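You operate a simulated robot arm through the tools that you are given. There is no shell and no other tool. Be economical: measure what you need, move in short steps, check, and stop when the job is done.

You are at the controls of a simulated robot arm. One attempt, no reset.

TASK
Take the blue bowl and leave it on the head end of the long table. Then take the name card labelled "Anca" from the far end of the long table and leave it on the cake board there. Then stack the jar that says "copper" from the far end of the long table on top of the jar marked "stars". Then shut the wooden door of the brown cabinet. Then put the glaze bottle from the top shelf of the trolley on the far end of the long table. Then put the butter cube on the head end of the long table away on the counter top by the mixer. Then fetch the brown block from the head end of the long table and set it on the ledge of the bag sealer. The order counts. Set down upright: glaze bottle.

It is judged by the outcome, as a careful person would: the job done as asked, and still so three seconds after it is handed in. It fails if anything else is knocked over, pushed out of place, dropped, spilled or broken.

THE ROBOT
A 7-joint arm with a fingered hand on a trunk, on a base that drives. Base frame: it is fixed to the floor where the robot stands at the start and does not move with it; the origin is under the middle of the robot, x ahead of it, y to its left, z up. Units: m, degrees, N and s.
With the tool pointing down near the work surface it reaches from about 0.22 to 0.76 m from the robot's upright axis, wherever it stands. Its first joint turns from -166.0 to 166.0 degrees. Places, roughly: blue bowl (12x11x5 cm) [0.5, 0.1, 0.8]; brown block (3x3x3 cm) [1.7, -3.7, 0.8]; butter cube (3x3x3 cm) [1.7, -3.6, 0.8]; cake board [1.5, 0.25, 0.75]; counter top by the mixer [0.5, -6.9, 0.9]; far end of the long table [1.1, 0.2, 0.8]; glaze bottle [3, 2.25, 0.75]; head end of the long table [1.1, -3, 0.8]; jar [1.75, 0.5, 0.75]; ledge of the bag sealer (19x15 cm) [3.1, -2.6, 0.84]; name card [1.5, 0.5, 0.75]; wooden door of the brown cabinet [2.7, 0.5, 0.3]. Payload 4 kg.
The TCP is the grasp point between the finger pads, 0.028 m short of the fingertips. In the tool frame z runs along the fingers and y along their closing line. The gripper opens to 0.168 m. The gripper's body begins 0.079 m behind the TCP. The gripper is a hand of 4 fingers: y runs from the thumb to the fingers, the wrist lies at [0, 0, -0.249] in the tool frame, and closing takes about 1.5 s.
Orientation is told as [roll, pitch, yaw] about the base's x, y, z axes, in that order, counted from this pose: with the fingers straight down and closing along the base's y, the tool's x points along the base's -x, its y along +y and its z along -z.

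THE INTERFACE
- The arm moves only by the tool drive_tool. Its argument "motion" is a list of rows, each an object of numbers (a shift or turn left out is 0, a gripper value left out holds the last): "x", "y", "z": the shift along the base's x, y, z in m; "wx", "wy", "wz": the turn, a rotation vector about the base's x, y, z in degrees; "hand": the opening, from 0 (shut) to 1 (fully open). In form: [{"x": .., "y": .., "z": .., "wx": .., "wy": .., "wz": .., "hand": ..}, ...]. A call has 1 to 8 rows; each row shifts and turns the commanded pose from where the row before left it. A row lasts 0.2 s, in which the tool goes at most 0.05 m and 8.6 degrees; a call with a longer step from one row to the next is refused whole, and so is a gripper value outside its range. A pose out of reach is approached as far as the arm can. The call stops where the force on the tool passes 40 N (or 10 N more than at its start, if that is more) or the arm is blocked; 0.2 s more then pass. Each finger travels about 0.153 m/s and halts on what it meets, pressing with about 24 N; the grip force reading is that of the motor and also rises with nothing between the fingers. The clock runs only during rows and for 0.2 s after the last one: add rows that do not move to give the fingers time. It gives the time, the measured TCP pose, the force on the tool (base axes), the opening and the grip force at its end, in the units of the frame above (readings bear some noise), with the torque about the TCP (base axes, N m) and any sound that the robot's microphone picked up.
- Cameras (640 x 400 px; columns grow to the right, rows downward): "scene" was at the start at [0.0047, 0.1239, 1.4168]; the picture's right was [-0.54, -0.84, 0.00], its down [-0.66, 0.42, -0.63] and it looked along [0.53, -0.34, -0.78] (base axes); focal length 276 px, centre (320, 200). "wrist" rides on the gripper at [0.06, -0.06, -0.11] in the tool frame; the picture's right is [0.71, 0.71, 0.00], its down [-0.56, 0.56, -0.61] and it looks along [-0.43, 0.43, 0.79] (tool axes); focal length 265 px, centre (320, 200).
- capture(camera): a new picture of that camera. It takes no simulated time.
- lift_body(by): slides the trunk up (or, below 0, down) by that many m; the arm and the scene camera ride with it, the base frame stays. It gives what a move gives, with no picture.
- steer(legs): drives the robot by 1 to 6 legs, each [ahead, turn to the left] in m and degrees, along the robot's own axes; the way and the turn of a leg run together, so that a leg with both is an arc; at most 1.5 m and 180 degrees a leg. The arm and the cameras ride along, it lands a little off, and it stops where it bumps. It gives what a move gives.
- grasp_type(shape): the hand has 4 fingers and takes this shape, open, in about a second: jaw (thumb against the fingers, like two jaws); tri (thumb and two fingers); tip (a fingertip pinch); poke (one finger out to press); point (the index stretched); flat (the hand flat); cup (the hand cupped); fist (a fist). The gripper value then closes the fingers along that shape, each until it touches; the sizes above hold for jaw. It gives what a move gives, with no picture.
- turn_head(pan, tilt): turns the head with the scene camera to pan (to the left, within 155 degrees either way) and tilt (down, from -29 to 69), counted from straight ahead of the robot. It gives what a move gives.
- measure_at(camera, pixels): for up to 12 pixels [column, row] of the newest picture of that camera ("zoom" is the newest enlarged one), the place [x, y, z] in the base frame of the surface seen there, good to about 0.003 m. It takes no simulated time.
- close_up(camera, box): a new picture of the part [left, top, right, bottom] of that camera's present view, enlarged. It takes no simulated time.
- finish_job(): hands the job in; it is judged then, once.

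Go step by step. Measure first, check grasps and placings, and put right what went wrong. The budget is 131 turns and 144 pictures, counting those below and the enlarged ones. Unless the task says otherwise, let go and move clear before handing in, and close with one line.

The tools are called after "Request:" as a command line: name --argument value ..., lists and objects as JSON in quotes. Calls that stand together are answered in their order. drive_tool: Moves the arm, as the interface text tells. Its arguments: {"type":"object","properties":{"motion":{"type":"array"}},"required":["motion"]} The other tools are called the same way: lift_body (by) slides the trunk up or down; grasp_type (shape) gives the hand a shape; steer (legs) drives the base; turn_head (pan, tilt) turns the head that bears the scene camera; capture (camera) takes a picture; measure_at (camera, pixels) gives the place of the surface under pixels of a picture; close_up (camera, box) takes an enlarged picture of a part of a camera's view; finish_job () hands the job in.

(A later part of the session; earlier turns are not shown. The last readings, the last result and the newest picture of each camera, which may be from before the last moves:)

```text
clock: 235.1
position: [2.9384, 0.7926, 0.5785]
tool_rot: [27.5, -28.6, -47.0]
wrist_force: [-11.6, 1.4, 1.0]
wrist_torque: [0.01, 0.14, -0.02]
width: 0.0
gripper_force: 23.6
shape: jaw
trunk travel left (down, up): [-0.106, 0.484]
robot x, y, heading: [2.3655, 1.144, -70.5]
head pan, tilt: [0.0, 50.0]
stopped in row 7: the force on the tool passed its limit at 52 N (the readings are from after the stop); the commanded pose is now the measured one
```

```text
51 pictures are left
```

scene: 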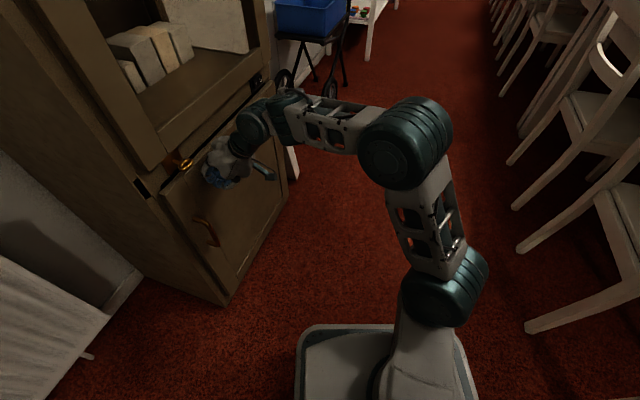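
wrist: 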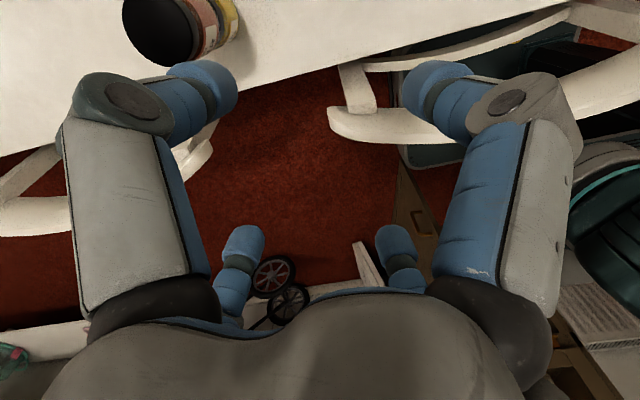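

Door met its stop. Retracting and checking it.

Request:
drive_tool --motion '[{"x": -0.04}, {"x": -0.04}, {"x": -0.04, "wy": 8}, {"x": -0.04, "wy": 8}, {"x": -0.04, "wy": 8, "z": 0.02}, {"x": -0.03, "wy": 8, "z": 0.03}, {"z": 0.04, "wy": 8}, {}]'

Request:
close_up --camera "scene" --box '[100, 60, 340, 300]'

Request:
measure_at --camera "zoom" --pixels '[[180, 270], [270, 340], [300, 250], [380, 170], [340, 330], [420, 210], [170, 230], [250, 390]]'

```text
clock: 236.9
position: [2.7106, 0.7933, 0.67]
tool_rot: [-0.5, 1.0, -39.9]
wrist_force: [-0.1, 0.1, 0.0]
wrist_torque: [0.01, -0.01, 0.01]
width: 0.0
gripper_force: 23.3
shape: jaw
trunk travel left (down, up): [-0.106, 0.484]
robot x, y, heading: [2.3677, 1.1404, -70.6]
head pan, tilt: [0.0, 50.0]
```

```text
1.67 times, centred on (220, 180) of scene
```

zoom: 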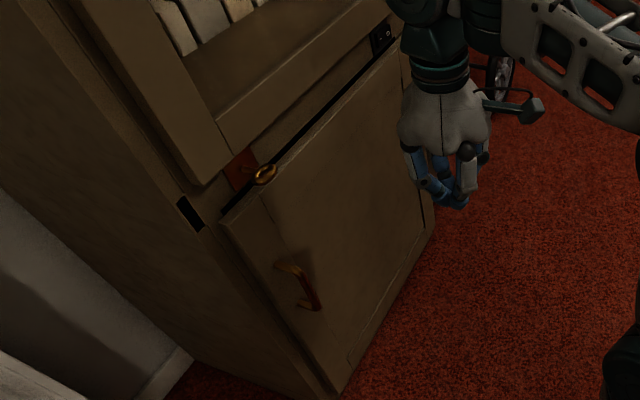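

```text
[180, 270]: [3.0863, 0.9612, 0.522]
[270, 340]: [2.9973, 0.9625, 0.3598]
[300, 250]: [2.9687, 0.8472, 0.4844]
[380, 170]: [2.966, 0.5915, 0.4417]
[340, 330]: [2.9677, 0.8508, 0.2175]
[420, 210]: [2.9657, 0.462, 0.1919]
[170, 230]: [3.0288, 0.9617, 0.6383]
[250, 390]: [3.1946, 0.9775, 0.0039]
```

The wooden door's face is uniformly at x=2.966: shut. Next the glaze bottle; raising the trunk and turning to the trolley.

Request:
lift_body --by 0.36

Request:
steer --legs '[[-0.2, 0], [0, 115]]'

Request:
turn_head --pan 0 --tilt 40

Request:
capture --camera "scene"

```text
clock: 240.4
position: [2.7115, 0.7932, 1.0306]
tool_rot: [-0.4, 0.9, -39.9]
wrist_force: [0.6, 0.5, 0.3]
wrist_torque: [-0.03, -0.04, -0.01]
width: 0.0
gripper_force: 23.7
shape: jaw
trunk travel left (down, up): [-0.466, 0.124]
robot x, y, heading: [2.3694, 1.1448, -70.5]
head pan, tilt: [0.0, 50.0]
```

```text
clock: 246.9
position: [2.4625, 1.7946, 1.0283]
tool_rot: [-0.5, 1.0, 76.3]
wrist_force: [-0.5, -0.2, -0.9]
wrist_torque: [-0.03, 0.01, 0.0]
width: 0.0
gripper_force: 23.8
shape: jaw
trunk travel left (down, up): [-0.466, 0.124]
robot x, y, heading: [2.3004, 1.3296, 45.7]
head pan, tilt: [0.0, 50.0]
```

```text
clock: 247.6
position: [2.4631, 1.7941, 1.0294]
tool_rot: [-0.6, 0.9, 76.4]
wrist_force: [0.6, 0.5, 0.4]
wrist_torque: [0.0, -0.01, -0.01]
width: 0.0001
gripper_force: 24.2
shape: jaw
trunk travel left (down, up): [-0.466, 0.124]
robot x, y, heading: [2.2991, 1.3311, 45.5]
head pan, tilt: [0.0, 40.0]
```

```text
49 pictures are left
```

scene: 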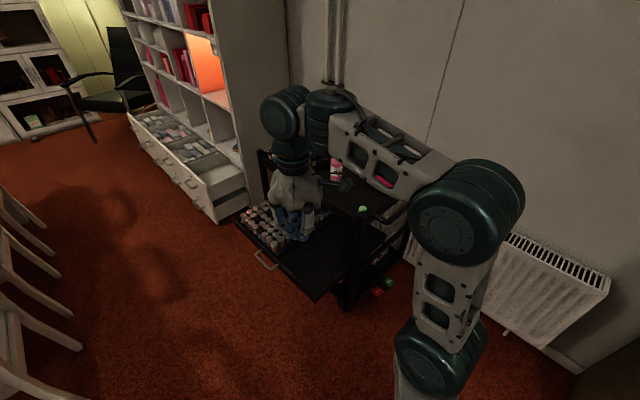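

Request:
close_up --camera "scene" --box '[220, 130, 420, 290]'

Request:
measure_at --camera "zoom" --pixels '[[370, 120], [372, 95], [372, 150], [455, 250], [420, 245], [560, 225], [300, 420], [60, 285], [320, 260], [150, 60], [400, 170]]'

```text
2.50 times, centred on (320, 210) of scene
```

zoom: 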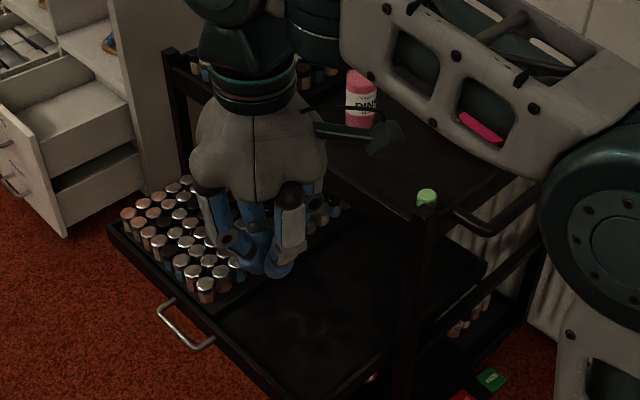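

```text
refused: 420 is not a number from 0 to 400
```

Request:
drive_tool --motion '[{"x": 0.03, "y": -0.035, "hand": 0.5}, {"x": 0.03, "y": -0.035}, {"x": 0.03, "y": -0.035}, {"x": 0.03, "y": -0.035}, {"x": 0.03, "y": -0.035}, {"x": 0.03, "y": -0.035}]'

Request:
close_up --camera "scene" --box '[220, 110, 420, 270]'

Request:
measure_at --camera "zoom" --pixels '[[370, 165], [372, 125], [372, 200], [425, 245], [330, 200], [420, 180], [450, 300], [300, 390], [60, 310], [350, 300], [180, 110], [310, 120]]'

```text
clock: 249.0
position: [2.6446, 1.5833, 1.028]
tool_rot: [-0.6, 0.9, 76.1]
wrist_force: [0.5, 0.7, -0.1]
wrist_torque: [-0.02, -0.01, -0.02]
width: 0.0837
gripper_force: 0.0
shape: jaw
trunk travel left (down, up): [-0.466, 0.124]
robot x, y, heading: [2.2987, 1.3272, 45.5]
head pan, tilt: [0.0, 40.0]
```

```text
2.50 times, centred on (320, 190) of scene
```

zoom: 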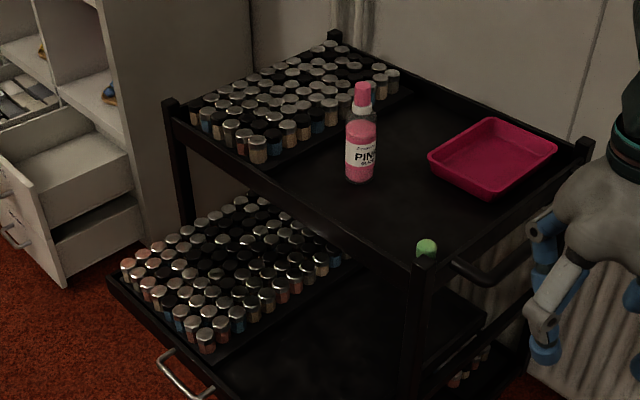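

```text
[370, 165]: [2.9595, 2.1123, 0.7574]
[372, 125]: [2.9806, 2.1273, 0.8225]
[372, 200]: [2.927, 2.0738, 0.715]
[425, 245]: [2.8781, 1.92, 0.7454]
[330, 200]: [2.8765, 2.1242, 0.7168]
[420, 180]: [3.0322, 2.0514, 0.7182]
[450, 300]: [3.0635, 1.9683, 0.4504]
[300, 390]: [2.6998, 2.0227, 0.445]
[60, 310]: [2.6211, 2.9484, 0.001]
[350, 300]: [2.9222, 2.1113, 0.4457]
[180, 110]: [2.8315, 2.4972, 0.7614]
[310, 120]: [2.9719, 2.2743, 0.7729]
```

Pink glaze bottle at about (2.972,2.122), shelf z 0.717. Driving to about (2.72,1.50) facing it.

Request:
steer --legs '[[0, -23.5], [0.455, 0], [0, 46]]'

Request:
turn_head --pan 0 --tilt 50

Request:
capture --camera "scene"

```text
clock: 255.1
position: [2.9412, 1.8715, 1.0283]
tool_rot: [-0.5, 0.9, 99.5]
wrist_force: [0.0, 0.1, 0.6]
wrist_torque: [0.02, 0.02, -0.01]
width: 0.0841
gripper_force: 0.1
shape: jaw
trunk travel left (down, up): [-0.466, 0.124]
robot x, y, heading: [2.7246, 1.5061, 68.8]
head pan, tilt: [0.0, 40.0]
```

```text
clock: 255.8
position: [2.9411, 1.8713, 1.0279]
tool_rot: [-0.5, 0.9, 99.4]
wrist_force: [-0.9, -0.2, 0.1]
wrist_torque: [0.02, 0.02, 0.0]
width: 0.084
gripper_force: 0.1
shape: jaw
trunk travel left (down, up): [-0.466, 0.124]
robot x, y, heading: [2.7263, 1.504, 68.8]
head pan, tilt: [0.0, 50.0]
```

```text
46 pictures are left
```

scene: 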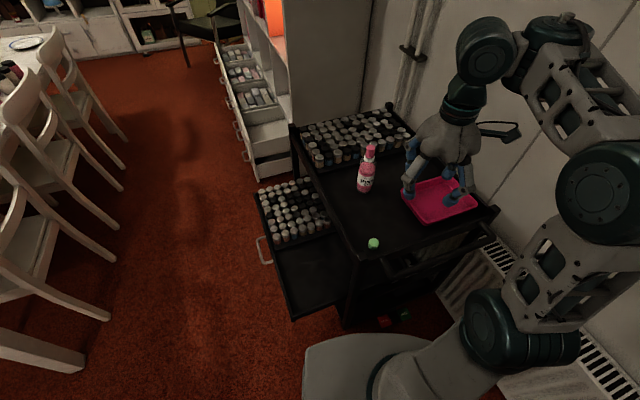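

Request:
measure_at --camera "scene" --pixels '[[371, 147], [366, 175], [366, 165], [359, 180], [374, 178], [366, 192], [322, 165], [410, 190], [374, 243], [370, 155]]'

Request:
close_up --camera "scene" --box '[330, 120, 430, 220]'

```text
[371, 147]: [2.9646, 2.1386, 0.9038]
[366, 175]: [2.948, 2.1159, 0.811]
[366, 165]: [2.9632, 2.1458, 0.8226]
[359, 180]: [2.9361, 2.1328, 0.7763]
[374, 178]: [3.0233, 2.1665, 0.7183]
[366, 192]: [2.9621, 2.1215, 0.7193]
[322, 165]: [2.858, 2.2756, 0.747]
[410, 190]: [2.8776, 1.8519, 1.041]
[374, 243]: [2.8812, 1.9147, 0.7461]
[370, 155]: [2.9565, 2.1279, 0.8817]
```

```text
4.00 times, centred on (380, 170) of scene
```

zoom: 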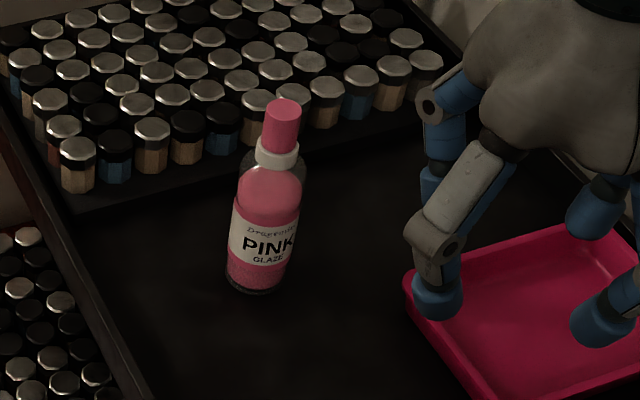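

Request:
drive_tool --motion '[{"y": 0.045, "x": 0.005, "hand": 0.75}, {"y": 0.045, "x": 0.005}, {"y": 0.045, "x": 0.005}, {"y": 0.045, "x": 0.005}, {"y": 0.045, "x": 0.004}, {"y": 0.045, "x": 0.003}, {}]'

Request:
capture --camera "wrist"

```text
clock: 257.4
position: [2.9671, 2.1421, 1.0276]
tool_rot: [-0.4, 1.0, 99.4]
wrist_force: [-0.1, 0.0, 0.7]
wrist_torque: [-0.03, 0.02, 0.0]
width: 0.126
gripper_force: 0.1
shape: jaw
trunk travel left (down, up): [-0.466, 0.124]
robot x, y, heading: [2.7227, 1.5035, 68.8]
head pan, tilt: [0.0, 50.0]
```

```text
44 pictures are left
```

wrist: 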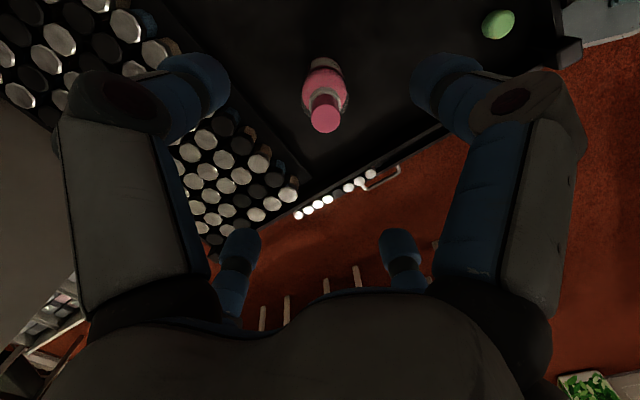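

Request:
measure_at --camera "wrist" --pixels '[[325, 120], [313, 119], [337, 119], [325, 107], [325, 131], [304, 92], [346, 92]]'

```text
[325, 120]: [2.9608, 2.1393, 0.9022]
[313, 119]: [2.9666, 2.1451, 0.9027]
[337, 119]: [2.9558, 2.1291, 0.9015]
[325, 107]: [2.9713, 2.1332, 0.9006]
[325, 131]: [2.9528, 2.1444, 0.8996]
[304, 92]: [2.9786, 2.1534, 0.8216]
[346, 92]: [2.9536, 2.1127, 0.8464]
```

Request:
drive_tool --motion '[{"x": -0.006, "y": -0.004, "z": -0.04}, {"z": -0.045}, {"z": -0.045}, {"z": -0.04}, {"z": -0.022}, {}]'

Request:
drive_tool --motion '[{"hand": 0.4}, {}, {"hand": 0.1}, {}, {}, {}]'

Request:
capture --camera "wrist"

Request:
close_up --camera "scene" --box '[310, 90, 430, 210]'

```text
clock: 258.8
position: [2.9625, 2.1373, 0.8379]
tool_rot: [-0.5, 0.9, 99.4]
wrist_force: [-0.4, 0.1, -0.4]
wrist_torque: [0.0, 0.01, -0.02]
width: 0.1255
gripper_force: 0.0
shape: jaw
trunk travel left (down, up): [-0.466, 0.124]
robot x, y, heading: [2.7243, 1.5064, 68.6]
head pan, tilt: [0.0, 50.0]
```

```text
clock: 260.2
position: [2.9637, 2.1382, 0.8369]
tool_rot: [-0.4, 0.9, 99.3]
wrist_force: [0.5, 0.6, -0.2]
wrist_torque: [0.06, 0.01, -0.02]
width: 0.0448
gripper_force: 24.6
shape: jaw
trunk travel left (down, up): [-0.466, 0.124]
robot x, y, heading: [2.7248, 1.5031, 68.5]
head pan, tilt: [0.0, 50.0]
```

```text
43 pictures are left
```

wrist: 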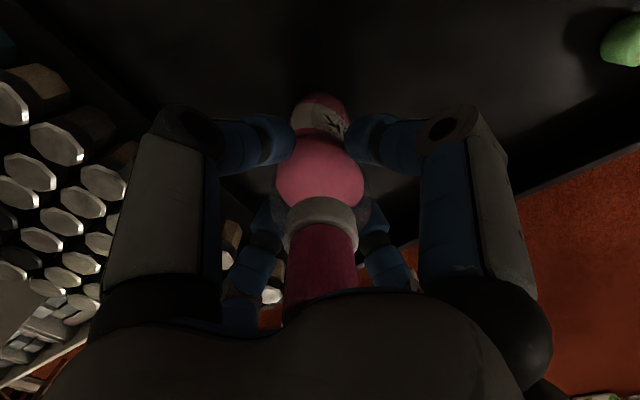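

```text
3.33 times, centred on (370, 150) of scene
```

zoom: 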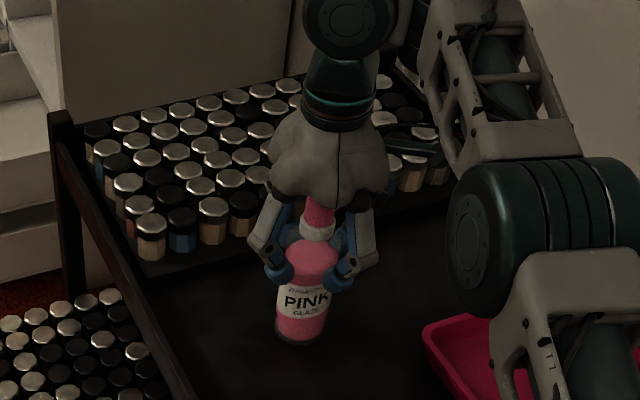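

Good hold. I'll set it on the east side where the copper jar stood, ~(1.74,0.40). Lifting, retracting and driving round.

Request:
drive_tool --motion '[{"z": 0.045}, {"z": 0.045}, {"z": 0.045}, {"z": 0.045}, {"y": -0.045, "z": 0.02}, {"y": -0.045}, {"y": -0.045}, {"y": -0.045}]'

Request:
drive_tool --motion '[{"y": -0.045, "x": -0.01}, {"y": -0.03, "x": -0.02}, {}]'

Request:
steer --legs '[[0, 112], [0.48, 0]]'

Request:
capture --camera "wrist"

```text
clock: 262.0
position: [2.9611, 1.9568, 1.036]
tool_rot: [-0.5, 0.9, 99.3]
wrist_force: [-0.2, -0.3, -3.2]
wrist_torque: [0.04, 0.04, 0.01]
width: 0.0446
gripper_force: 24.8
shape: jaw
trunk travel left (down, up): [-0.466, 0.124]
robot x, y, heading: [2.722, 1.5025, 68.9]
head pan, tilt: [0.0, 50.0]
```

```text
clock: 262.8
position: [2.9325, 1.8801, 1.0361]
tool_rot: [-0.5, 0.8, 99.4]
wrist_force: [-0.1, -0.6, -2.7]
wrist_torque: [0.01, -0.01, -0.03]
width: 0.0447
gripper_force: 23.9
shape: jaw
trunk travel left (down, up): [-0.466, 0.124]
robot x, y, heading: [2.7198, 1.5089, 68.5]
head pan, tilt: [0.0, 50.0]
```

```text
clock: 270.4
position: [1.8098, 1.5411, 1.0359]
tool_rot: [-0.5, 0.9, -148.0]
wrist_force: [-0.3, 0.0, -2.7]
wrist_torque: [0.0, 0.03, 0.01]
width: 0.0445
gripper_force: 24.0
shape: jaw
trunk travel left (down, up): [-0.466, 0.124]
robot x, y, heading: [2.2388, 1.4917, -178.9]
head pan, tilt: [0.0, 50.0]
```

```text
41 pictures are left
```

wrist: 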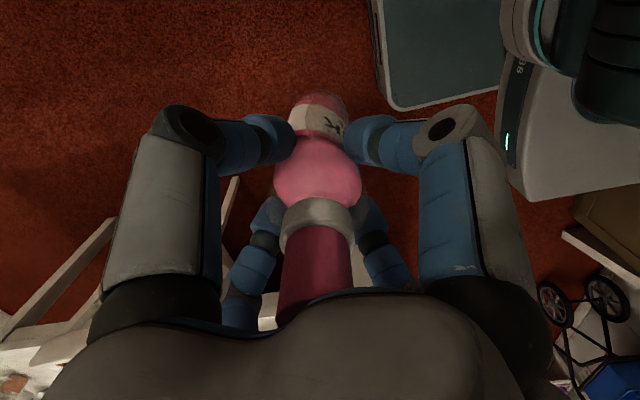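

Request:
steer --legs '[[0, 88.9], [0.77, 0]]'

Request:
turn_head --pan -60 --tilt 48

Request:
capture --camera "scene"

```text
clock: 278.3
position: [2.1837, 0.2963, 1.036]
tool_rot: [-0.5, 0.9, -59.1]
wrist_force: [-0.6, 0.3, -3.1]
wrist_torque: [0.02, -0.03, 0.01]
width: 0.0446
gripper_force: 23.8
shape: jaw
trunk travel left (down, up): [-0.466, 0.124]
robot x, y, heading: [2.2403, 0.7233, -89.9]
head pan, tilt: [0.0, 50.0]
```

```text
clock: 279.6
position: [2.1846, 0.2962, 1.0351]
tool_rot: [-0.5, 1.0, -59.1]
wrist_force: [-0.8, -0.4, -3.3]
wrist_torque: [0.02, 0.0, 0.0]
width: 0.0445
gripper_force: 23.4
shape: jaw
trunk travel left (down, up): [-0.466, 0.124]
robot x, y, heading: [2.2456, 0.7239, -89.9]
head pan, tilt: [-60.0, 48.0]
```

```text
40 pictures are left
```

scene: 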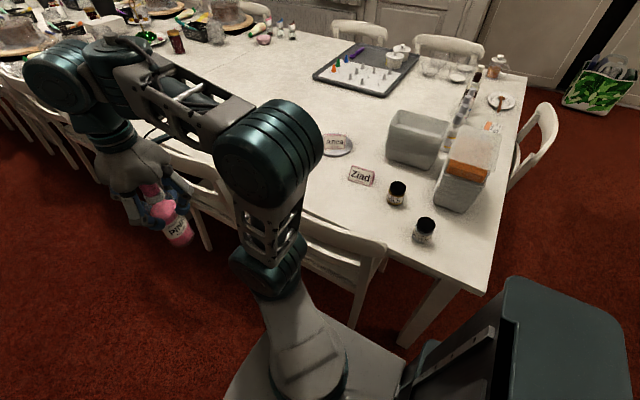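

Request:
drive_tool --motion '[{"x": -0.042, "y": 0.01}, {"x": -0.042, "y": 0.01}, {"x": -0.042, "y": 0.01}, {"x": -0.042, "y": 0.01}, {"x": -0.042, "y": 0.01}, {"x": -0.042, "y": 0.01}, {"x": -0.042, "y": 0.01}, {"x": -0.042, "y": 0.01}]'

Request:
drive_tool --motion '[{"x": -0.042, "y": 0.01}, {"x": -0.042, "y": 0.01}, {"x": -0.02, "y": 0.005}, {"z": -0.045}, {"z": -0.045}, {"z": -0.045}, {}]'

Request:
capture --camera "scene"

Request:
capture --camera "wrist"

```text
clock: 281.4
position: [1.8485, 0.3758, 1.0347]
tool_rot: [-0.5, 0.9, -59.1]
wrist_force: [0.4, 0.8, -3.3]
wrist_torque: [-0.01, 0.0, -0.02]
width: 0.0444
gripper_force: 23.7
shape: jaw
trunk travel left (down, up): [-0.466, 0.124]
robot x, y, heading: [2.2375, 0.7262, -89.5]
head pan, tilt: [-60.0, 48.0]
```

```text
clock: 283.0
position: [1.7443, 0.4006, 0.8997]
tool_rot: [-0.5, 0.9, -59.2]
wrist_force: [0.6, -0.2, -3.0]
wrist_torque: [0.02, 0.0, -0.03]
width: 0.0443
gripper_force: 23.9
shape: jaw
trunk travel left (down, up): [-0.466, 0.124]
robot x, y, heading: [2.2391, 0.7234, -89.8]
head pan, tilt: [-60.0, 48.0]
```

```text
39 pictures are left
```

scene: 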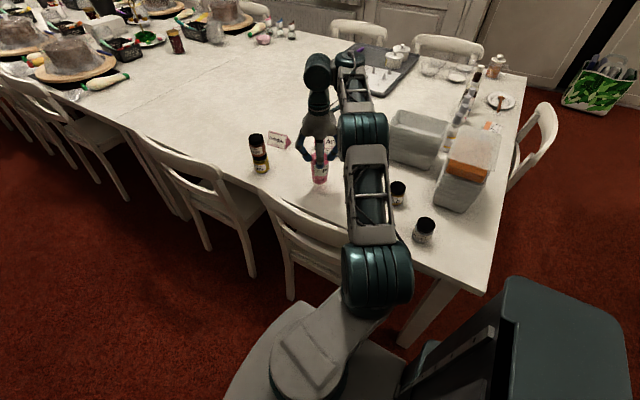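

```text
38 pictures are left
```

wrist: 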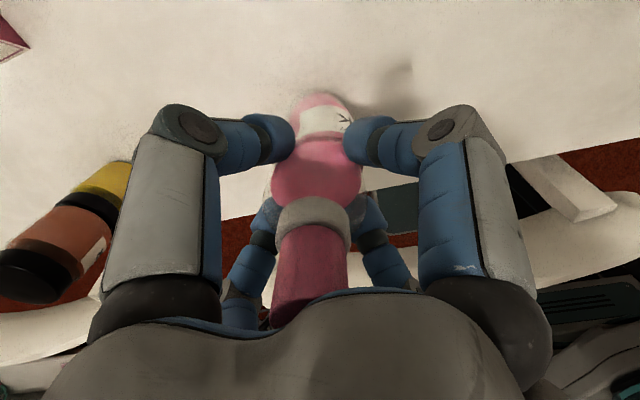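

Request:
drive_tool --motion '[{"z": -0.015}, {"z": -0.006}, {"z": -0.003}, {"z": -0.003}, {}]'

```text
clock: 284.2
position: [1.7438, 0.4014, 0.8734]
tool_rot: [-0.5, 0.8, -59.1]
wrist_force: [0.2, 0.2, -2.6]
wrist_torque: [0.01, 0.03, -0.01]
width: 0.0445
gripper_force: 23.9
shape: jaw
trunk travel left (down, up): [-0.466, 0.124]
robot x, y, heading: [2.2409, 0.7252, -90.0]
head pan, tilt: [-60.0, 48.0]
```

Request:
drive_tool --motion '[{"z": -0.002}, {"z": -0.002}, {}]'

```text
clock: 285.0
position: [1.7438, 0.4011, 0.8698]
tool_rot: [-0.6, 0.8, -59.1]
wrist_force: [0.1, 0.2, 1.2]
wrist_torque: [-0.06, 0.05, 0.0]
width: 0.0446
gripper_force: 24.2
shape: jaw
trunk travel left (down, up): [-0.466, 0.124]
robot x, y, heading: [2.2415, 0.7258, -89.7]
head pan, tilt: [-60.0, 48.0]
```

Contact reached; releasing gently, rising straight up past the cap.

Request:
drive_tool --motion '[{"z": -0.001, "hand": 0.3}, {"hand": 0.45}, {"hand": 0.6}, {"hand": 0.75}, {}, {"z": 0.04}, {"z": 0.045}, {"z": 0.045}]'

Request:
drive_tool --motion '[{"z": 0.04}, {"x": 0.045}, {"x": 0.045}, {"x": 0.045}, {"x": 0.045}, {"x": 0.045, "y": -0.01}, {"x": 0.045, "y": -0.01}, {"x": 0.045, "y": -0.01}]'

Request:
close_up --camera "scene" --box '[220, 80, 460, 260]'

```text
clock: 286.8
position: [1.7456, 0.3994, 0.9996]
tool_rot: [-0.5, 1.0, -59.0]
wrist_force: [0.3, -0.5, -0.1]
wrist_torque: [0.05, 0.0, -0.01]
width: 0.1258
gripper_force: 0.1
shape: jaw
trunk travel left (down, up): [-0.466, 0.124]
robot x, y, heading: [2.2423, 0.7222, -90.0]
head pan, tilt: [-60.0, 48.0]
```

```text
clock: 288.6
position: [2.0602, 0.371, 1.0361]
tool_rot: [-0.5, 1.0, -59.2]
wrist_force: [0.7, -0.1, 0.2]
wrist_torque: [-0.02, -0.02, 0.04]
width: 0.1259
gripper_force: 0.1
shape: jaw
trunk travel left (down, up): [-0.466, 0.124]
robot x, y, heading: [2.2383, 0.7225, -90.0]
head pan, tilt: [-60.0, 48.0]
```

```text
2.22 times, centred on (340, 170) of scene
```

zoom: 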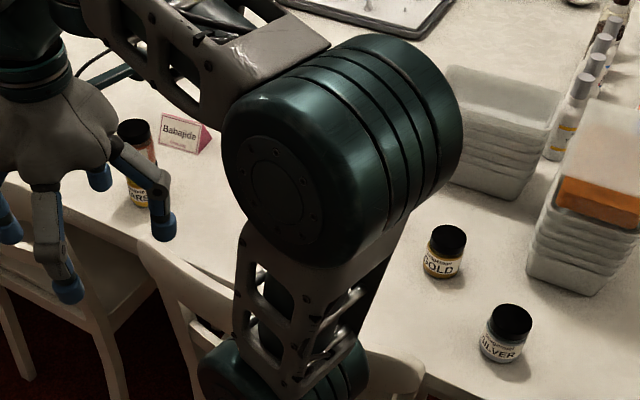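

Request:
drive_tool --motion '[{"x": 0.045, "y": -0.02}, {"x": 0.045, "y": -0.02}, {"x": 0.045, "y": -0.02}, {"x": 0.045, "y": -0.01}, {"x": 0.03}]'

Request:
close_up --camera "scene" --box '[220, 80, 460, 260]'

Request:
turn_head --pan -5 --tilt 30

Request:
capture --camera "scene"

```text
clock: 289.8
position: [2.271, 0.3021, 1.0403]
tool_rot: [-0.5, 0.8, -59.0]
wrist_force: [-0.2, -0.1, 0.0]
wrist_torque: [0.0, -0.01, 0.01]
width: 0.1257
gripper_force: 0.1
shape: jaw
trunk travel left (down, up): [-0.466, 0.124]
robot x, y, heading: [2.2403, 0.7232, -89.8]
head pan, tilt: [-60.0, 48.0]
```

```text
2.22 times, centred on (340, 170) of scene
```

zoom: 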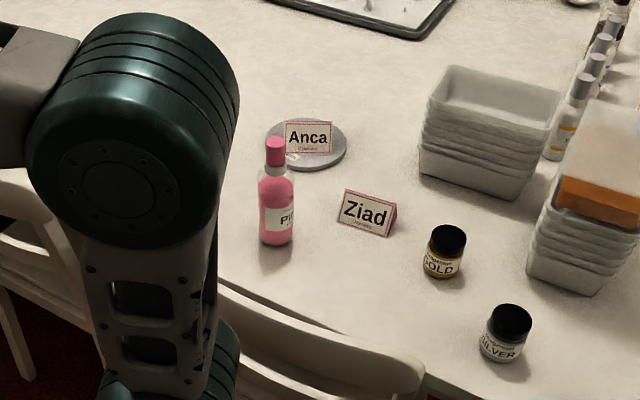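

```text
clock: 291.1
position: [2.2695, 0.3006, 1.0391]
tool_rot: [-0.5, 0.9, -59.2]
wrist_force: [0.2, 0.1, -0.4]
wrist_torque: [0.0, 0.0, 0.01]
width: 0.1258
gripper_force: 0.0
shape: jaw
trunk travel left (down, up): [-0.466, 0.124]
robot x, y, heading: [2.2408, 0.7231, -89.6]
head pan, tilt: [-5.0, 30.0]
```

```text
35 pictures are left
```

scene: 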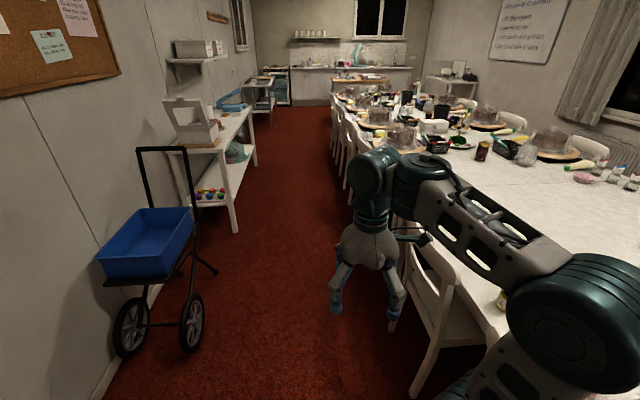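

Bottle stands upright at (275,210); door aisle clear. Driving south down the east aisle to the head end.

Request:
steer --legs '[[0, 6], [1.5, 0], [0, -6.3], [1.5, 0], [1.5, 0], [0.53, 0]]'

Request:
turn_head --pan -70 --tilt 40

Request:
capture --camera "scene"

```text
clock: 316.2
position: [2.3662, -4.7024, 1.04]
tool_rot: [-0.4, 0.9, -60.5]
wrist_force: [-0.9, -0.1, 0.5]
wrist_torque: [0.01, -0.03, -0.02]
width: 0.1258
gripper_force: 0.0
shape: jaw
trunk travel left (down, up): [-0.466, 0.124]
robot x, y, heading: [2.3498, -4.2773, -91.4]
head pan, tilt: [-5.0, 30.0]
```

```text
clock: 317.6
position: [2.3675, -4.7021, 1.0389]
tool_rot: [-0.4, 0.9, -60.5]
wrist_force: [-0.3, -0.1, 0.2]
wrist_torque: [0.0, 0.02, 0.02]
width: 0.1255
gripper_force: 0.1
shape: jaw
trunk travel left (down, up): [-0.466, 0.124]
robot x, y, heading: [2.3466, -4.2803, -91.3]
head pan, tilt: [-70.0, 40.0]
```

```text
34 pictures are left
```

scene: 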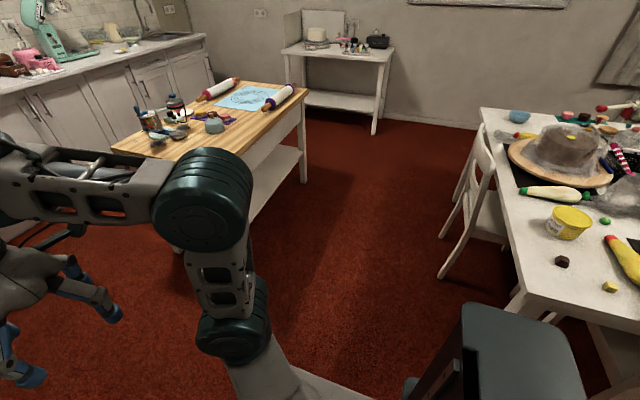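

Request:
measure_at --camera "scene" --pixels '[[562, 257], [563, 267], [611, 284], [612, 291], [520, 300], [480, 270], [485, 165], [65, 60], [100, 50], [200, 40], [305, 95], [175, 250]]'

Request:
close_up --camera "scene" --box '[480, 180, 640, 310]'

```text
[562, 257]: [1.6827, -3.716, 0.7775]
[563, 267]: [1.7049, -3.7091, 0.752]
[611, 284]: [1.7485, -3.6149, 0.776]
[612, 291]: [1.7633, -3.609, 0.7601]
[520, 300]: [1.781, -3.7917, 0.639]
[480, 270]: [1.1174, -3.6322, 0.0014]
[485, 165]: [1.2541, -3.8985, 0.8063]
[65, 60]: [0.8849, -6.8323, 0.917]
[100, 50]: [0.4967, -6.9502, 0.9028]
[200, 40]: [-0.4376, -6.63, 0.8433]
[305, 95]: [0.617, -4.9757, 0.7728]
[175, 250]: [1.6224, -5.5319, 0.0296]
```

```text
3.08 times, centred on (560, 245) of scene
```

zoom: 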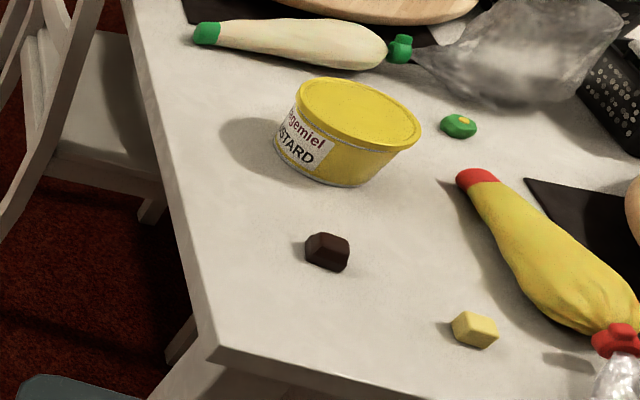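

Butter at (1.742,-3.617), brown block at (1.69,-3.715). Turning to face the corner and switching to a tip pinch.

Request:
steer --legs '[[0, -139], [0.22, 0]]'

Request:
grasp_type --shape "tip"

Request:
turn_head --pan 0 --tilt 50

Request:
drive_tool --motion '[{"x": -0.03, "y": 0.03, "hand": 1}, {"x": -0.03, "y": 0.03}, {}]'

Request:
capture --camera "wrist"

Request:
close_up --camera "scene" --box '[180, 60, 460, 260]'

```text
clock: 325.0
position: [1.9147, -3.8052, 1.0379]
tool_rot: [-0.5, 1.0, 160.8]
wrist_force: [-0.8, 0.2, 0.3]
wrist_torque: [-0.01, -0.02, 0.01]
width: 0.1256
gripper_force: 0.0
shape: jaw
trunk travel left (down, up): [-0.466, 0.124]
robot x, y, heading: [2.2081, -4.1123, 130.2]
head pan, tilt: [-70.0, 40.0]
```

```text
clock: 325.9
position: [1.9148, -3.8066, 1.041]
tool_rot: [-0.5, 0.9, 160.7]
wrist_force: [0.0, 0.6, 0.0]
wrist_torque: [-0.02, -0.02, -0.02]
width: 0.1679
gripper_force: 0.2
shape: tip
trunk travel left (down, up): [-0.466, 0.124]
robot x, y, heading: [2.2082, -4.1094, 130.0]
head pan, tilt: [-70.0, 40.0]
```

```text
clock: 327.3
position: [1.9147, -3.8049, 1.0386]
tool_rot: [-0.5, 0.9, 160.7]
wrist_force: [-0.4, -0.6, -0.6]
wrist_torque: [-0.03, -0.02, -0.04]
width: 0.1679
gripper_force: 0.1
shape: tip
trunk travel left (down, up): [-0.466, 0.124]
robot x, y, heading: [2.2091, -4.1121, 129.9]
head pan, tilt: [0.0, 50.0]
```

```text
clock: 328.1
position: [1.8559, -3.7464, 1.0383]
tool_rot: [-0.5, 0.9, 160.7]
wrist_force: [-0.1, -0.7, -0.7]
wrist_torque: [0.01, -0.04, 0.02]
width: 0.1676
gripper_force: 0.0
shape: tip
trunk travel left (down, up): [-0.466, 0.124]
robot x, y, heading: [2.2089, -4.1116, 130.0]
head pan, tilt: [0.0, 50.0]
```

```text
32 pictures are left
```

wrist: 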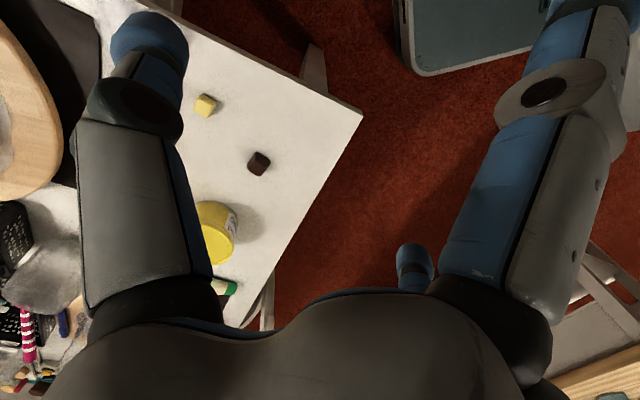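

```text
2.00 times, centred on (320, 160) of scene
```

zoom: 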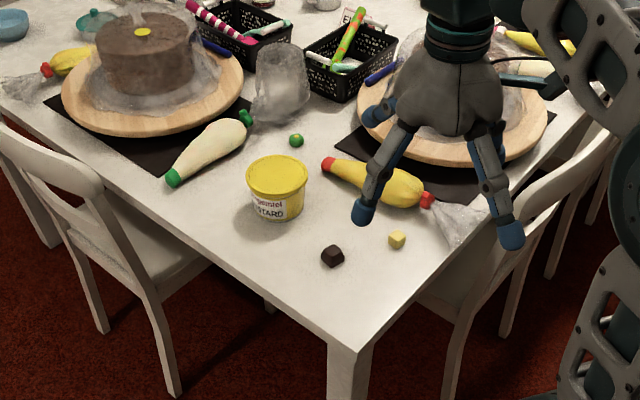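

Request:
close_up --camera "wrist" --box '[180, 80, 290, 190]'

Request:
measure_at --camera "wrist" --pixels '[[204, 103], [208, 96], [195, 104], [212, 106], [204, 113], [257, 160], [262, 152], [248, 161], [266, 166], [257, 172]]'

```text
3.64 times, centred on (235, 135) of wrist
```

zoom: 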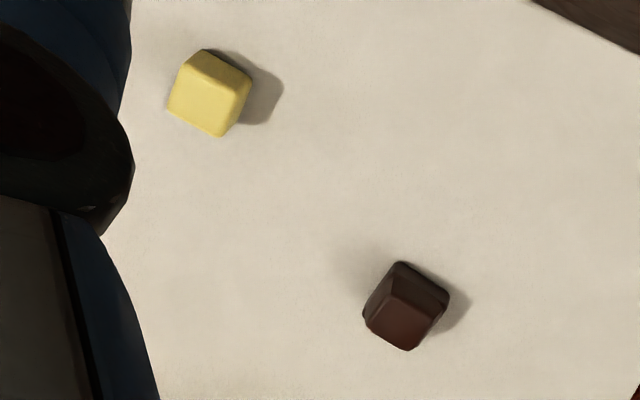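

```text
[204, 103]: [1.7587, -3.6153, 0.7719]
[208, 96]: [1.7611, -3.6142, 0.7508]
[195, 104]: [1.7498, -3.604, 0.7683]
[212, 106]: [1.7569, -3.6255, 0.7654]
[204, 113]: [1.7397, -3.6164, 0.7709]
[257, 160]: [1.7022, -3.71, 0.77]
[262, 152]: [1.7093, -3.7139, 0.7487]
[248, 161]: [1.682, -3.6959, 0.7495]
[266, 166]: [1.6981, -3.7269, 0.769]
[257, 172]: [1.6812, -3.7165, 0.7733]
```

The butter's edges line up with the base axes, so I'll pinch along y (yaw 180). Moving above it.

Request:
drive_tool --motion '[{"x": -0.027, "y": 0.033, "z": -0.02, "wz": 6.5}, {"x": -0.027, "y": 0.033, "z": -0.02, "wz": 6.5}, {"x": -0.026, "y": 0.033, "z": -0.02, "wz": 6.3}, {"x": -0.026, "y": 0.032, "z": -0.02, "hand": 0.55}, {"z": -0.04}, {"z": -0.04}, {}]'

Request:
capture --camera "wrist"

```text
clock: 329.7
position: [1.7491, -3.6154, 0.8799]
tool_rot: [-0.5, 1.0, -180.0]
wrist_force: [-0.5, 0.2, 1.0]
wrist_torque: [0.02, -0.02, 0.0]
width: 0.0929
gripper_force: 0.1
shape: tip
trunk travel left (down, up): [-0.466, 0.124]
robot x, y, heading: [2.2083, -4.1149, 130.2]
head pan, tilt: [0.0, 50.0]
```

```text
29 pictures are left
```

wrist: 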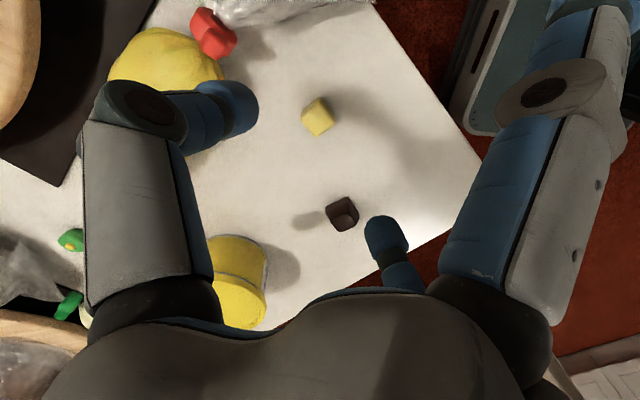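

Request:
measure_at --camera "wrist" --pixels '[[318, 115], [306, 112], [330, 118], [318, 128], [222, 70], [200, 60], [236, 45], [342, 215]]'

```text
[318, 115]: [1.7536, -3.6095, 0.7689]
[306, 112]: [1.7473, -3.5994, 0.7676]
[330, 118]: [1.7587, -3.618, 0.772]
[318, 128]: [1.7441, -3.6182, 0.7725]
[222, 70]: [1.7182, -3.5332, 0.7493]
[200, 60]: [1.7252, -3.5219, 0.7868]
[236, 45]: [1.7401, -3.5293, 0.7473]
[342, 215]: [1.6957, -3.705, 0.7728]
```

Request:
drive_tool --motion '[{"x": 0.002, "y": 0.006, "hand": 0.42}, {"z": -0.04}, {"z": -0.035}, {"z": -0.015}, {}]'

Request:
drive_tool --motion '[{"hand": 0.25}, {}, {"hand": 0.1}, {}, {}, {}]'

Request:
capture --camera "wrist"

```text
clock: 330.9
position: [1.7513, -3.6081, 0.7899]
tool_rot: [-0.6, 0.9, 180.0]
wrist_force: [-0.9, -0.1, 1.2]
wrist_torque: [-0.03, 0.01, 0.01]
width: 0.0707
gripper_force: 0.2
shape: tip
trunk travel left (down, up): [-0.466, 0.124]
robot x, y, heading: [2.208, -4.1099, 129.9]
head pan, tilt: [0.0, 50.0]
```

```text
clock: 332.3
position: [1.7525, -3.6083, 0.7888]
tool_rot: [-0.5, 1.0, 179.9]
wrist_force: [0.1, 0.6, 0.0]
wrist_torque: [0.01, 0.01, -0.01]
width: 0.018
gripper_force: 0.0
shape: tip
trunk travel left (down, up): [-0.466, 0.124]
robot x, y, heading: [2.2071, -4.1112, 129.8]
head pan, tilt: [0.0, 50.0]
```

```text
28 pictures are left
```

wrist: 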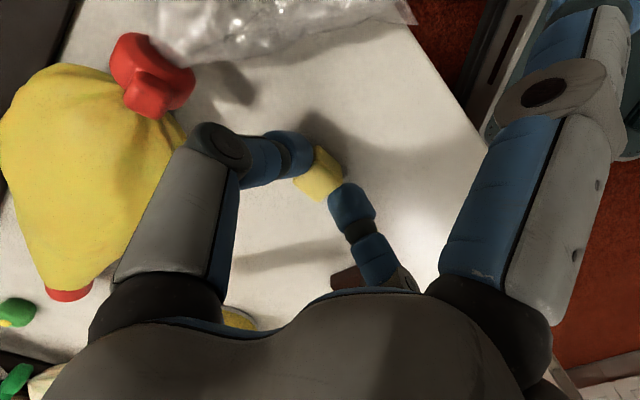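

Request:
drive_tool --motion '[{"hand": 0.0}, {}, {}, {}, {"z": 0.03}, {"z": 0.04}, {"z": 0.04}, {}]'

Request:
capture --camera "wrist"

```text
clock: 334.1
position: [1.7515, -3.6103, 0.8996]
tool_rot: [-0.4, 1.0, 180.0]
wrist_force: [0.5, -0.5, 0.1]
wrist_torque: [0.05, 0.01, 0.01]
width: 0.0169
gripper_force: 24.6
shape: tip
trunk travel left (down, up): [-0.466, 0.124]
robot x, y, heading: [2.2096, -4.114, 129.9]
head pan, tilt: [0.0, 50.0]
```

```text
27 pictures are left
```

wrist: 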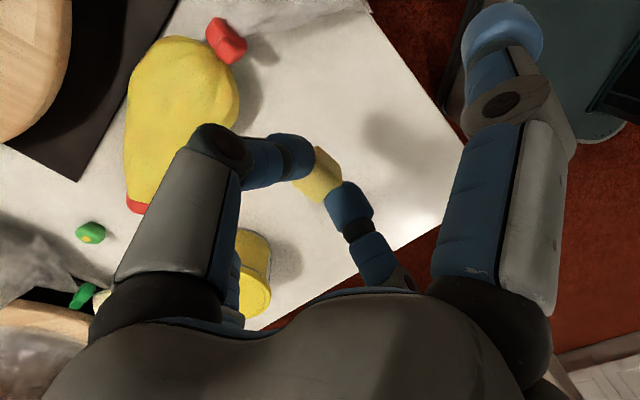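

Butter is held and lifted. Retracting, and driving round the prep table toward the counter.

Request:
drive_tool --motion '[{"z": 0.045}, {"z": 0.045}, {"z": 0.045}, {"x": 0.033, "y": -0.036}, {"x": 0.033, "y": -0.036}, {"x": 0.033, "y": -0.036}, {"x": 0.033, "y": -0.036}, {"x": 0.02, "y": -0.02}]'

Request:
steer --legs '[[0, 140], [1.4, 0]]'

Request:
turn_head --pan -45 --tilt 38

Request:
capture --camera "scene"

```text
clock: 335.9
position: [1.9048, -3.7742, 1.0339]
tool_rot: [-0.6, 0.9, -180.0]
wrist_force: [-0.7, 0.1, -0.3]
wrist_torque: [0.02, -0.01, -0.01]
width: 0.0171
gripper_force: 24.0
shape: tip
trunk travel left (down, up): [-0.466, 0.124]
robot x, y, heading: [2.2099, -4.1122, 129.7]
head pan, tilt: [0.0, 50.0]
```

```text
clock: 348.7
position: [2.2188, -5.9723, 1.0332]
tool_rot: [-0.5, 0.9, -40.3]
wrist_force: [0.3, -0.7, -0.3]
wrist_torque: [0.02, 0.02, -0.02]
width: 0.0167
gripper_force: 23.4
shape: tip
trunk travel left (down, up): [-0.466, 0.124]
robot x, y, heading: [2.2038, -5.517, -90.3]
head pan, tilt: [0.0, 50.0]
```

```text
clock: 349.8
position: [2.2189, -5.9732, 1.0343]
tool_rot: [-0.6, 0.9, -40.2]
wrist_force: [0.3, 0.6, -0.1]
wrist_torque: [0.03, 0.03, 0.0]
width: 0.0167
gripper_force: 24.3
shape: tip
trunk travel left (down, up): [-0.466, 0.124]
robot x, y, heading: [2.2071, -5.519, -90.1]
head pan, tilt: [-45.0, 38.0]
```

```text
26 pictures are left
```

scene: 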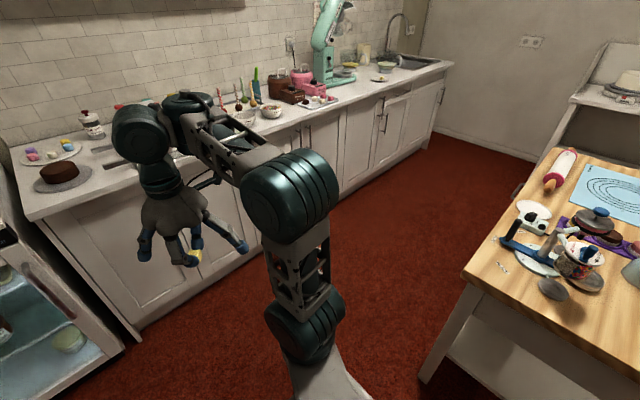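

Request:
measure_at --camera "scene" --pixels '[[362, 88], [375, 90], [330, 82], [380, 78], [440, 68], [345, 68], [350, 95], [405, 78], [318, 100], [30, 215], [120, 340], [345, 80]]'

Request:
close_up --camera "scene" --box '[240, 0, 480, 150]'

```text
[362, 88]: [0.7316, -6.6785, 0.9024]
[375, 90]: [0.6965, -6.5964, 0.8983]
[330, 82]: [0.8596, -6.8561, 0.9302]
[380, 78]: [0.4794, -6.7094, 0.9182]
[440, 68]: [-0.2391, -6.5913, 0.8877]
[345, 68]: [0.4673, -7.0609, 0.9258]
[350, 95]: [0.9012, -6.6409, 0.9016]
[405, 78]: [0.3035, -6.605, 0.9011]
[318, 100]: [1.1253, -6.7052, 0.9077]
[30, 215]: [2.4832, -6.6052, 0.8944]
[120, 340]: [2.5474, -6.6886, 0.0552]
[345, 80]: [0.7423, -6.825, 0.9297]
```

```text
2.67 times, centred on (360, 75) of scene
```

zoom: 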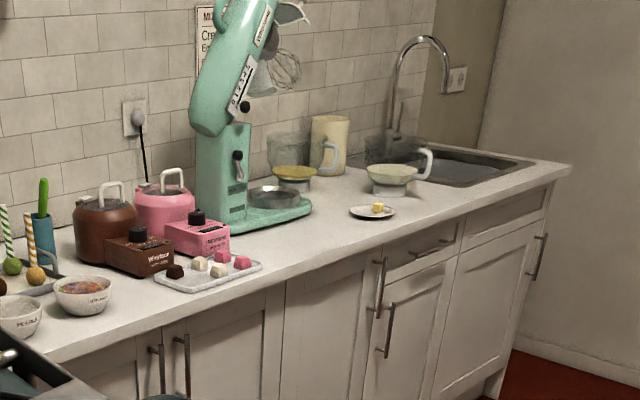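

Request:
steer --legs '[[0.5, 0], [0, -90], [1.46, 0], [0, 90]]'

Request:
turn_head --pan 0 --tilt 48

Request:
capture --camera "scene"

```text
clock: 367.3
position: [0.742, -6.4279, 1.0337]
tool_rot: [-0.5, 0.9, -41.8]
wrist_force: [-0.1, 0.5, -0.1]
wrist_torque: [0.0, -0.01, -0.01]
width: 0.0169
gripper_force: 23.8
shape: tip
trunk travel left (down, up): [-0.466, 0.124]
robot x, y, heading: [0.7401, -5.9717, -92.1]
head pan, tilt: [-45.0, 38.0]
```

```text
clock: 368.4
position: [0.7415, -6.4292, 1.0335]
tool_rot: [-0.5, 0.9, -42.0]
wrist_force: [-0.4, 0.2, 0.5]
wrist_torque: [0.03, -0.01, 0.02]
width: 0.0169
gripper_force: 23.9
shape: tip
trunk travel left (down, up): [-0.466, 0.124]
robot x, y, heading: [0.7395, -5.9739, -91.9]
head pan, tilt: [0.0, 48.0]
```

```text
24 pictures are left
```

scene: 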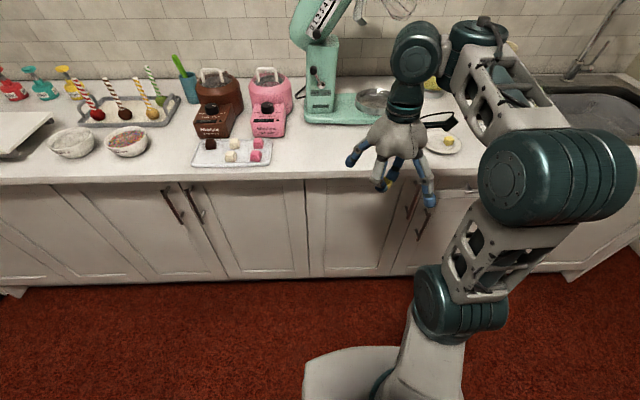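

Request:
measure_at --camera "scene" --pixels '[[325, 150], [345, 145], [270, 150], [340, 124], [432, 145], [320, 175], [380, 118]]'

```text
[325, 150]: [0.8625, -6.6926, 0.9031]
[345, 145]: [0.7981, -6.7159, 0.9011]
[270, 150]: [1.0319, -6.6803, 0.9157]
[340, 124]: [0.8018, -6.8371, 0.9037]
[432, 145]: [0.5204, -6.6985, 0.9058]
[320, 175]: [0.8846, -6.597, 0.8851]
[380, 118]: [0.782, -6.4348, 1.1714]
```

Request:
drive_tool --motion '[{"x": 0.005, "y": -0.045, "z": -0.01}, {"x": 0.005, "y": -0.045, "z": -0.01}, {"x": 0.005, "y": -0.045, "z": -0.01}, {"x": 0.006, "y": -0.045, "z": -0.01}, {"x": 0.006, "y": -0.045, "z": -0.005}, {"x": 0.006, "y": -0.045, "z": -0.01}, {"z": -0.025}, {}]'

Request:
capture --camera "wrist"

```text
clock: 370.2
position: [0.7758, -6.6921, 0.9526]
tool_rot: [-0.6, 0.9, -41.9]
wrist_force: [0.1, 0.0, -0.7]
wrist_torque: [-0.01, 0.01, 0.01]
width: 0.0169
gripper_force: 24.4
shape: tip
out of reach, approached as far as the arm can: row 6
trunk travel left (down, up): [-0.466, 0.124]
robot x, y, heading: [0.7422, -5.9744, -92.0]
head pan, tilt: [0.0, 48.0]
```

```text
23 pictures are left
```

wrist: 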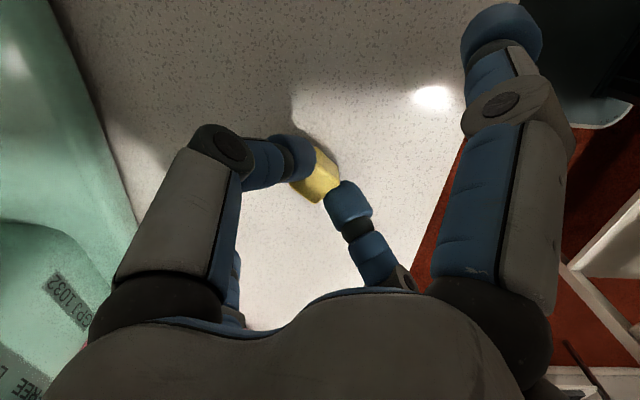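

Request:
drive_tool --motion '[{"z": -0.007}, {"z": -0.003}, {"z": -0.002}, {}]'

```text
clock: 371.2
position: [0.7743, -6.6926, 0.9403]
tool_rot: [-0.5, 0.9, -42.0]
wrist_force: [-0.2, -0.3, 0.0]
wrist_torque: [0.0, 0.01, 0.01]
width: 0.0169
gripper_force: 23.5
shape: tip
trunk travel left (down, up): [-0.466, 0.124]
robot x, y, heading: [0.7397, -5.9726, -91.8]
head pan, tilt: [0.0, 48.0]
```

Request:
drive_tool --motion '[{"z": -0.002}, {"z": -0.002}, {}]'

```text
clock: 372.0
position: [0.7742, -6.6927, 0.9373]
tool_rot: [-0.6, 0.9, -42.0]
wrist_force: [0.8, -0.4, 5.4]
wrist_torque: [0.01, -0.01, 0.0]
width: 0.0174
gripper_force: 24.3
shape: tip
trunk travel left (down, up): [-0.466, 0.124]
robot x, y, heading: [0.7455, -5.9744, -92.1]
head pan, tilt: [0.0, 48.0]
```

Contact (5.4 N). Opening and rising, then checking.

Request:
drive_tool --motion '[{"hand": 0.2}, {"hand": 0.35}, {"hand": 0.5}, {}, {"z": 0.04}, {"z": 0.045, "y": 0.01}, {"y": 0.045}, {"y": 0.045}]'

Request:
drive_tool --motion '[{"y": 0.045}, {"y": 0.045}, {"y": 0.045}, {"y": 0.03}, {}]'

Request:
capture --camera "scene"

```text
clock: 373.8
position: [0.7726, -6.585, 1.0106]
tool_rot: [-0.5, 0.8, -42.0]
wrist_force: [-0.1, -0.4, 0.4]
wrist_torque: [-0.01, 0.01, 0.0]
width: 0.0835
gripper_force: 0.0
shape: tip
out of reach, approached as far as the arm can: row 6
trunk travel left (down, up): [-0.466, 0.124]
robot x, y, heading: [0.7406, -5.9717, -92.0]
head pan, tilt: [0.0, 48.0]
```

```text
clock: 375.0
position: [0.7754, -6.4168, 1.0094]
tool_rot: [-0.4, 0.8, -42.0]
wrist_force: [0.0, 0.0, -0.4]
wrist_torque: [-0.03, -0.02, -0.03]
width: 0.0836
gripper_force: 0.1
shape: tip
trunk travel left (down, up): [-0.466, 0.124]
robot x, y, heading: [0.74, -5.9718, -91.9]
head pan, tilt: [0.0, 48.0]
```

```text
22 pictures are left
```

scene: 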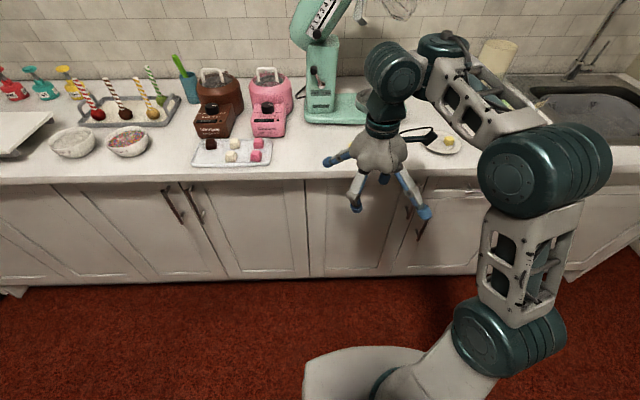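

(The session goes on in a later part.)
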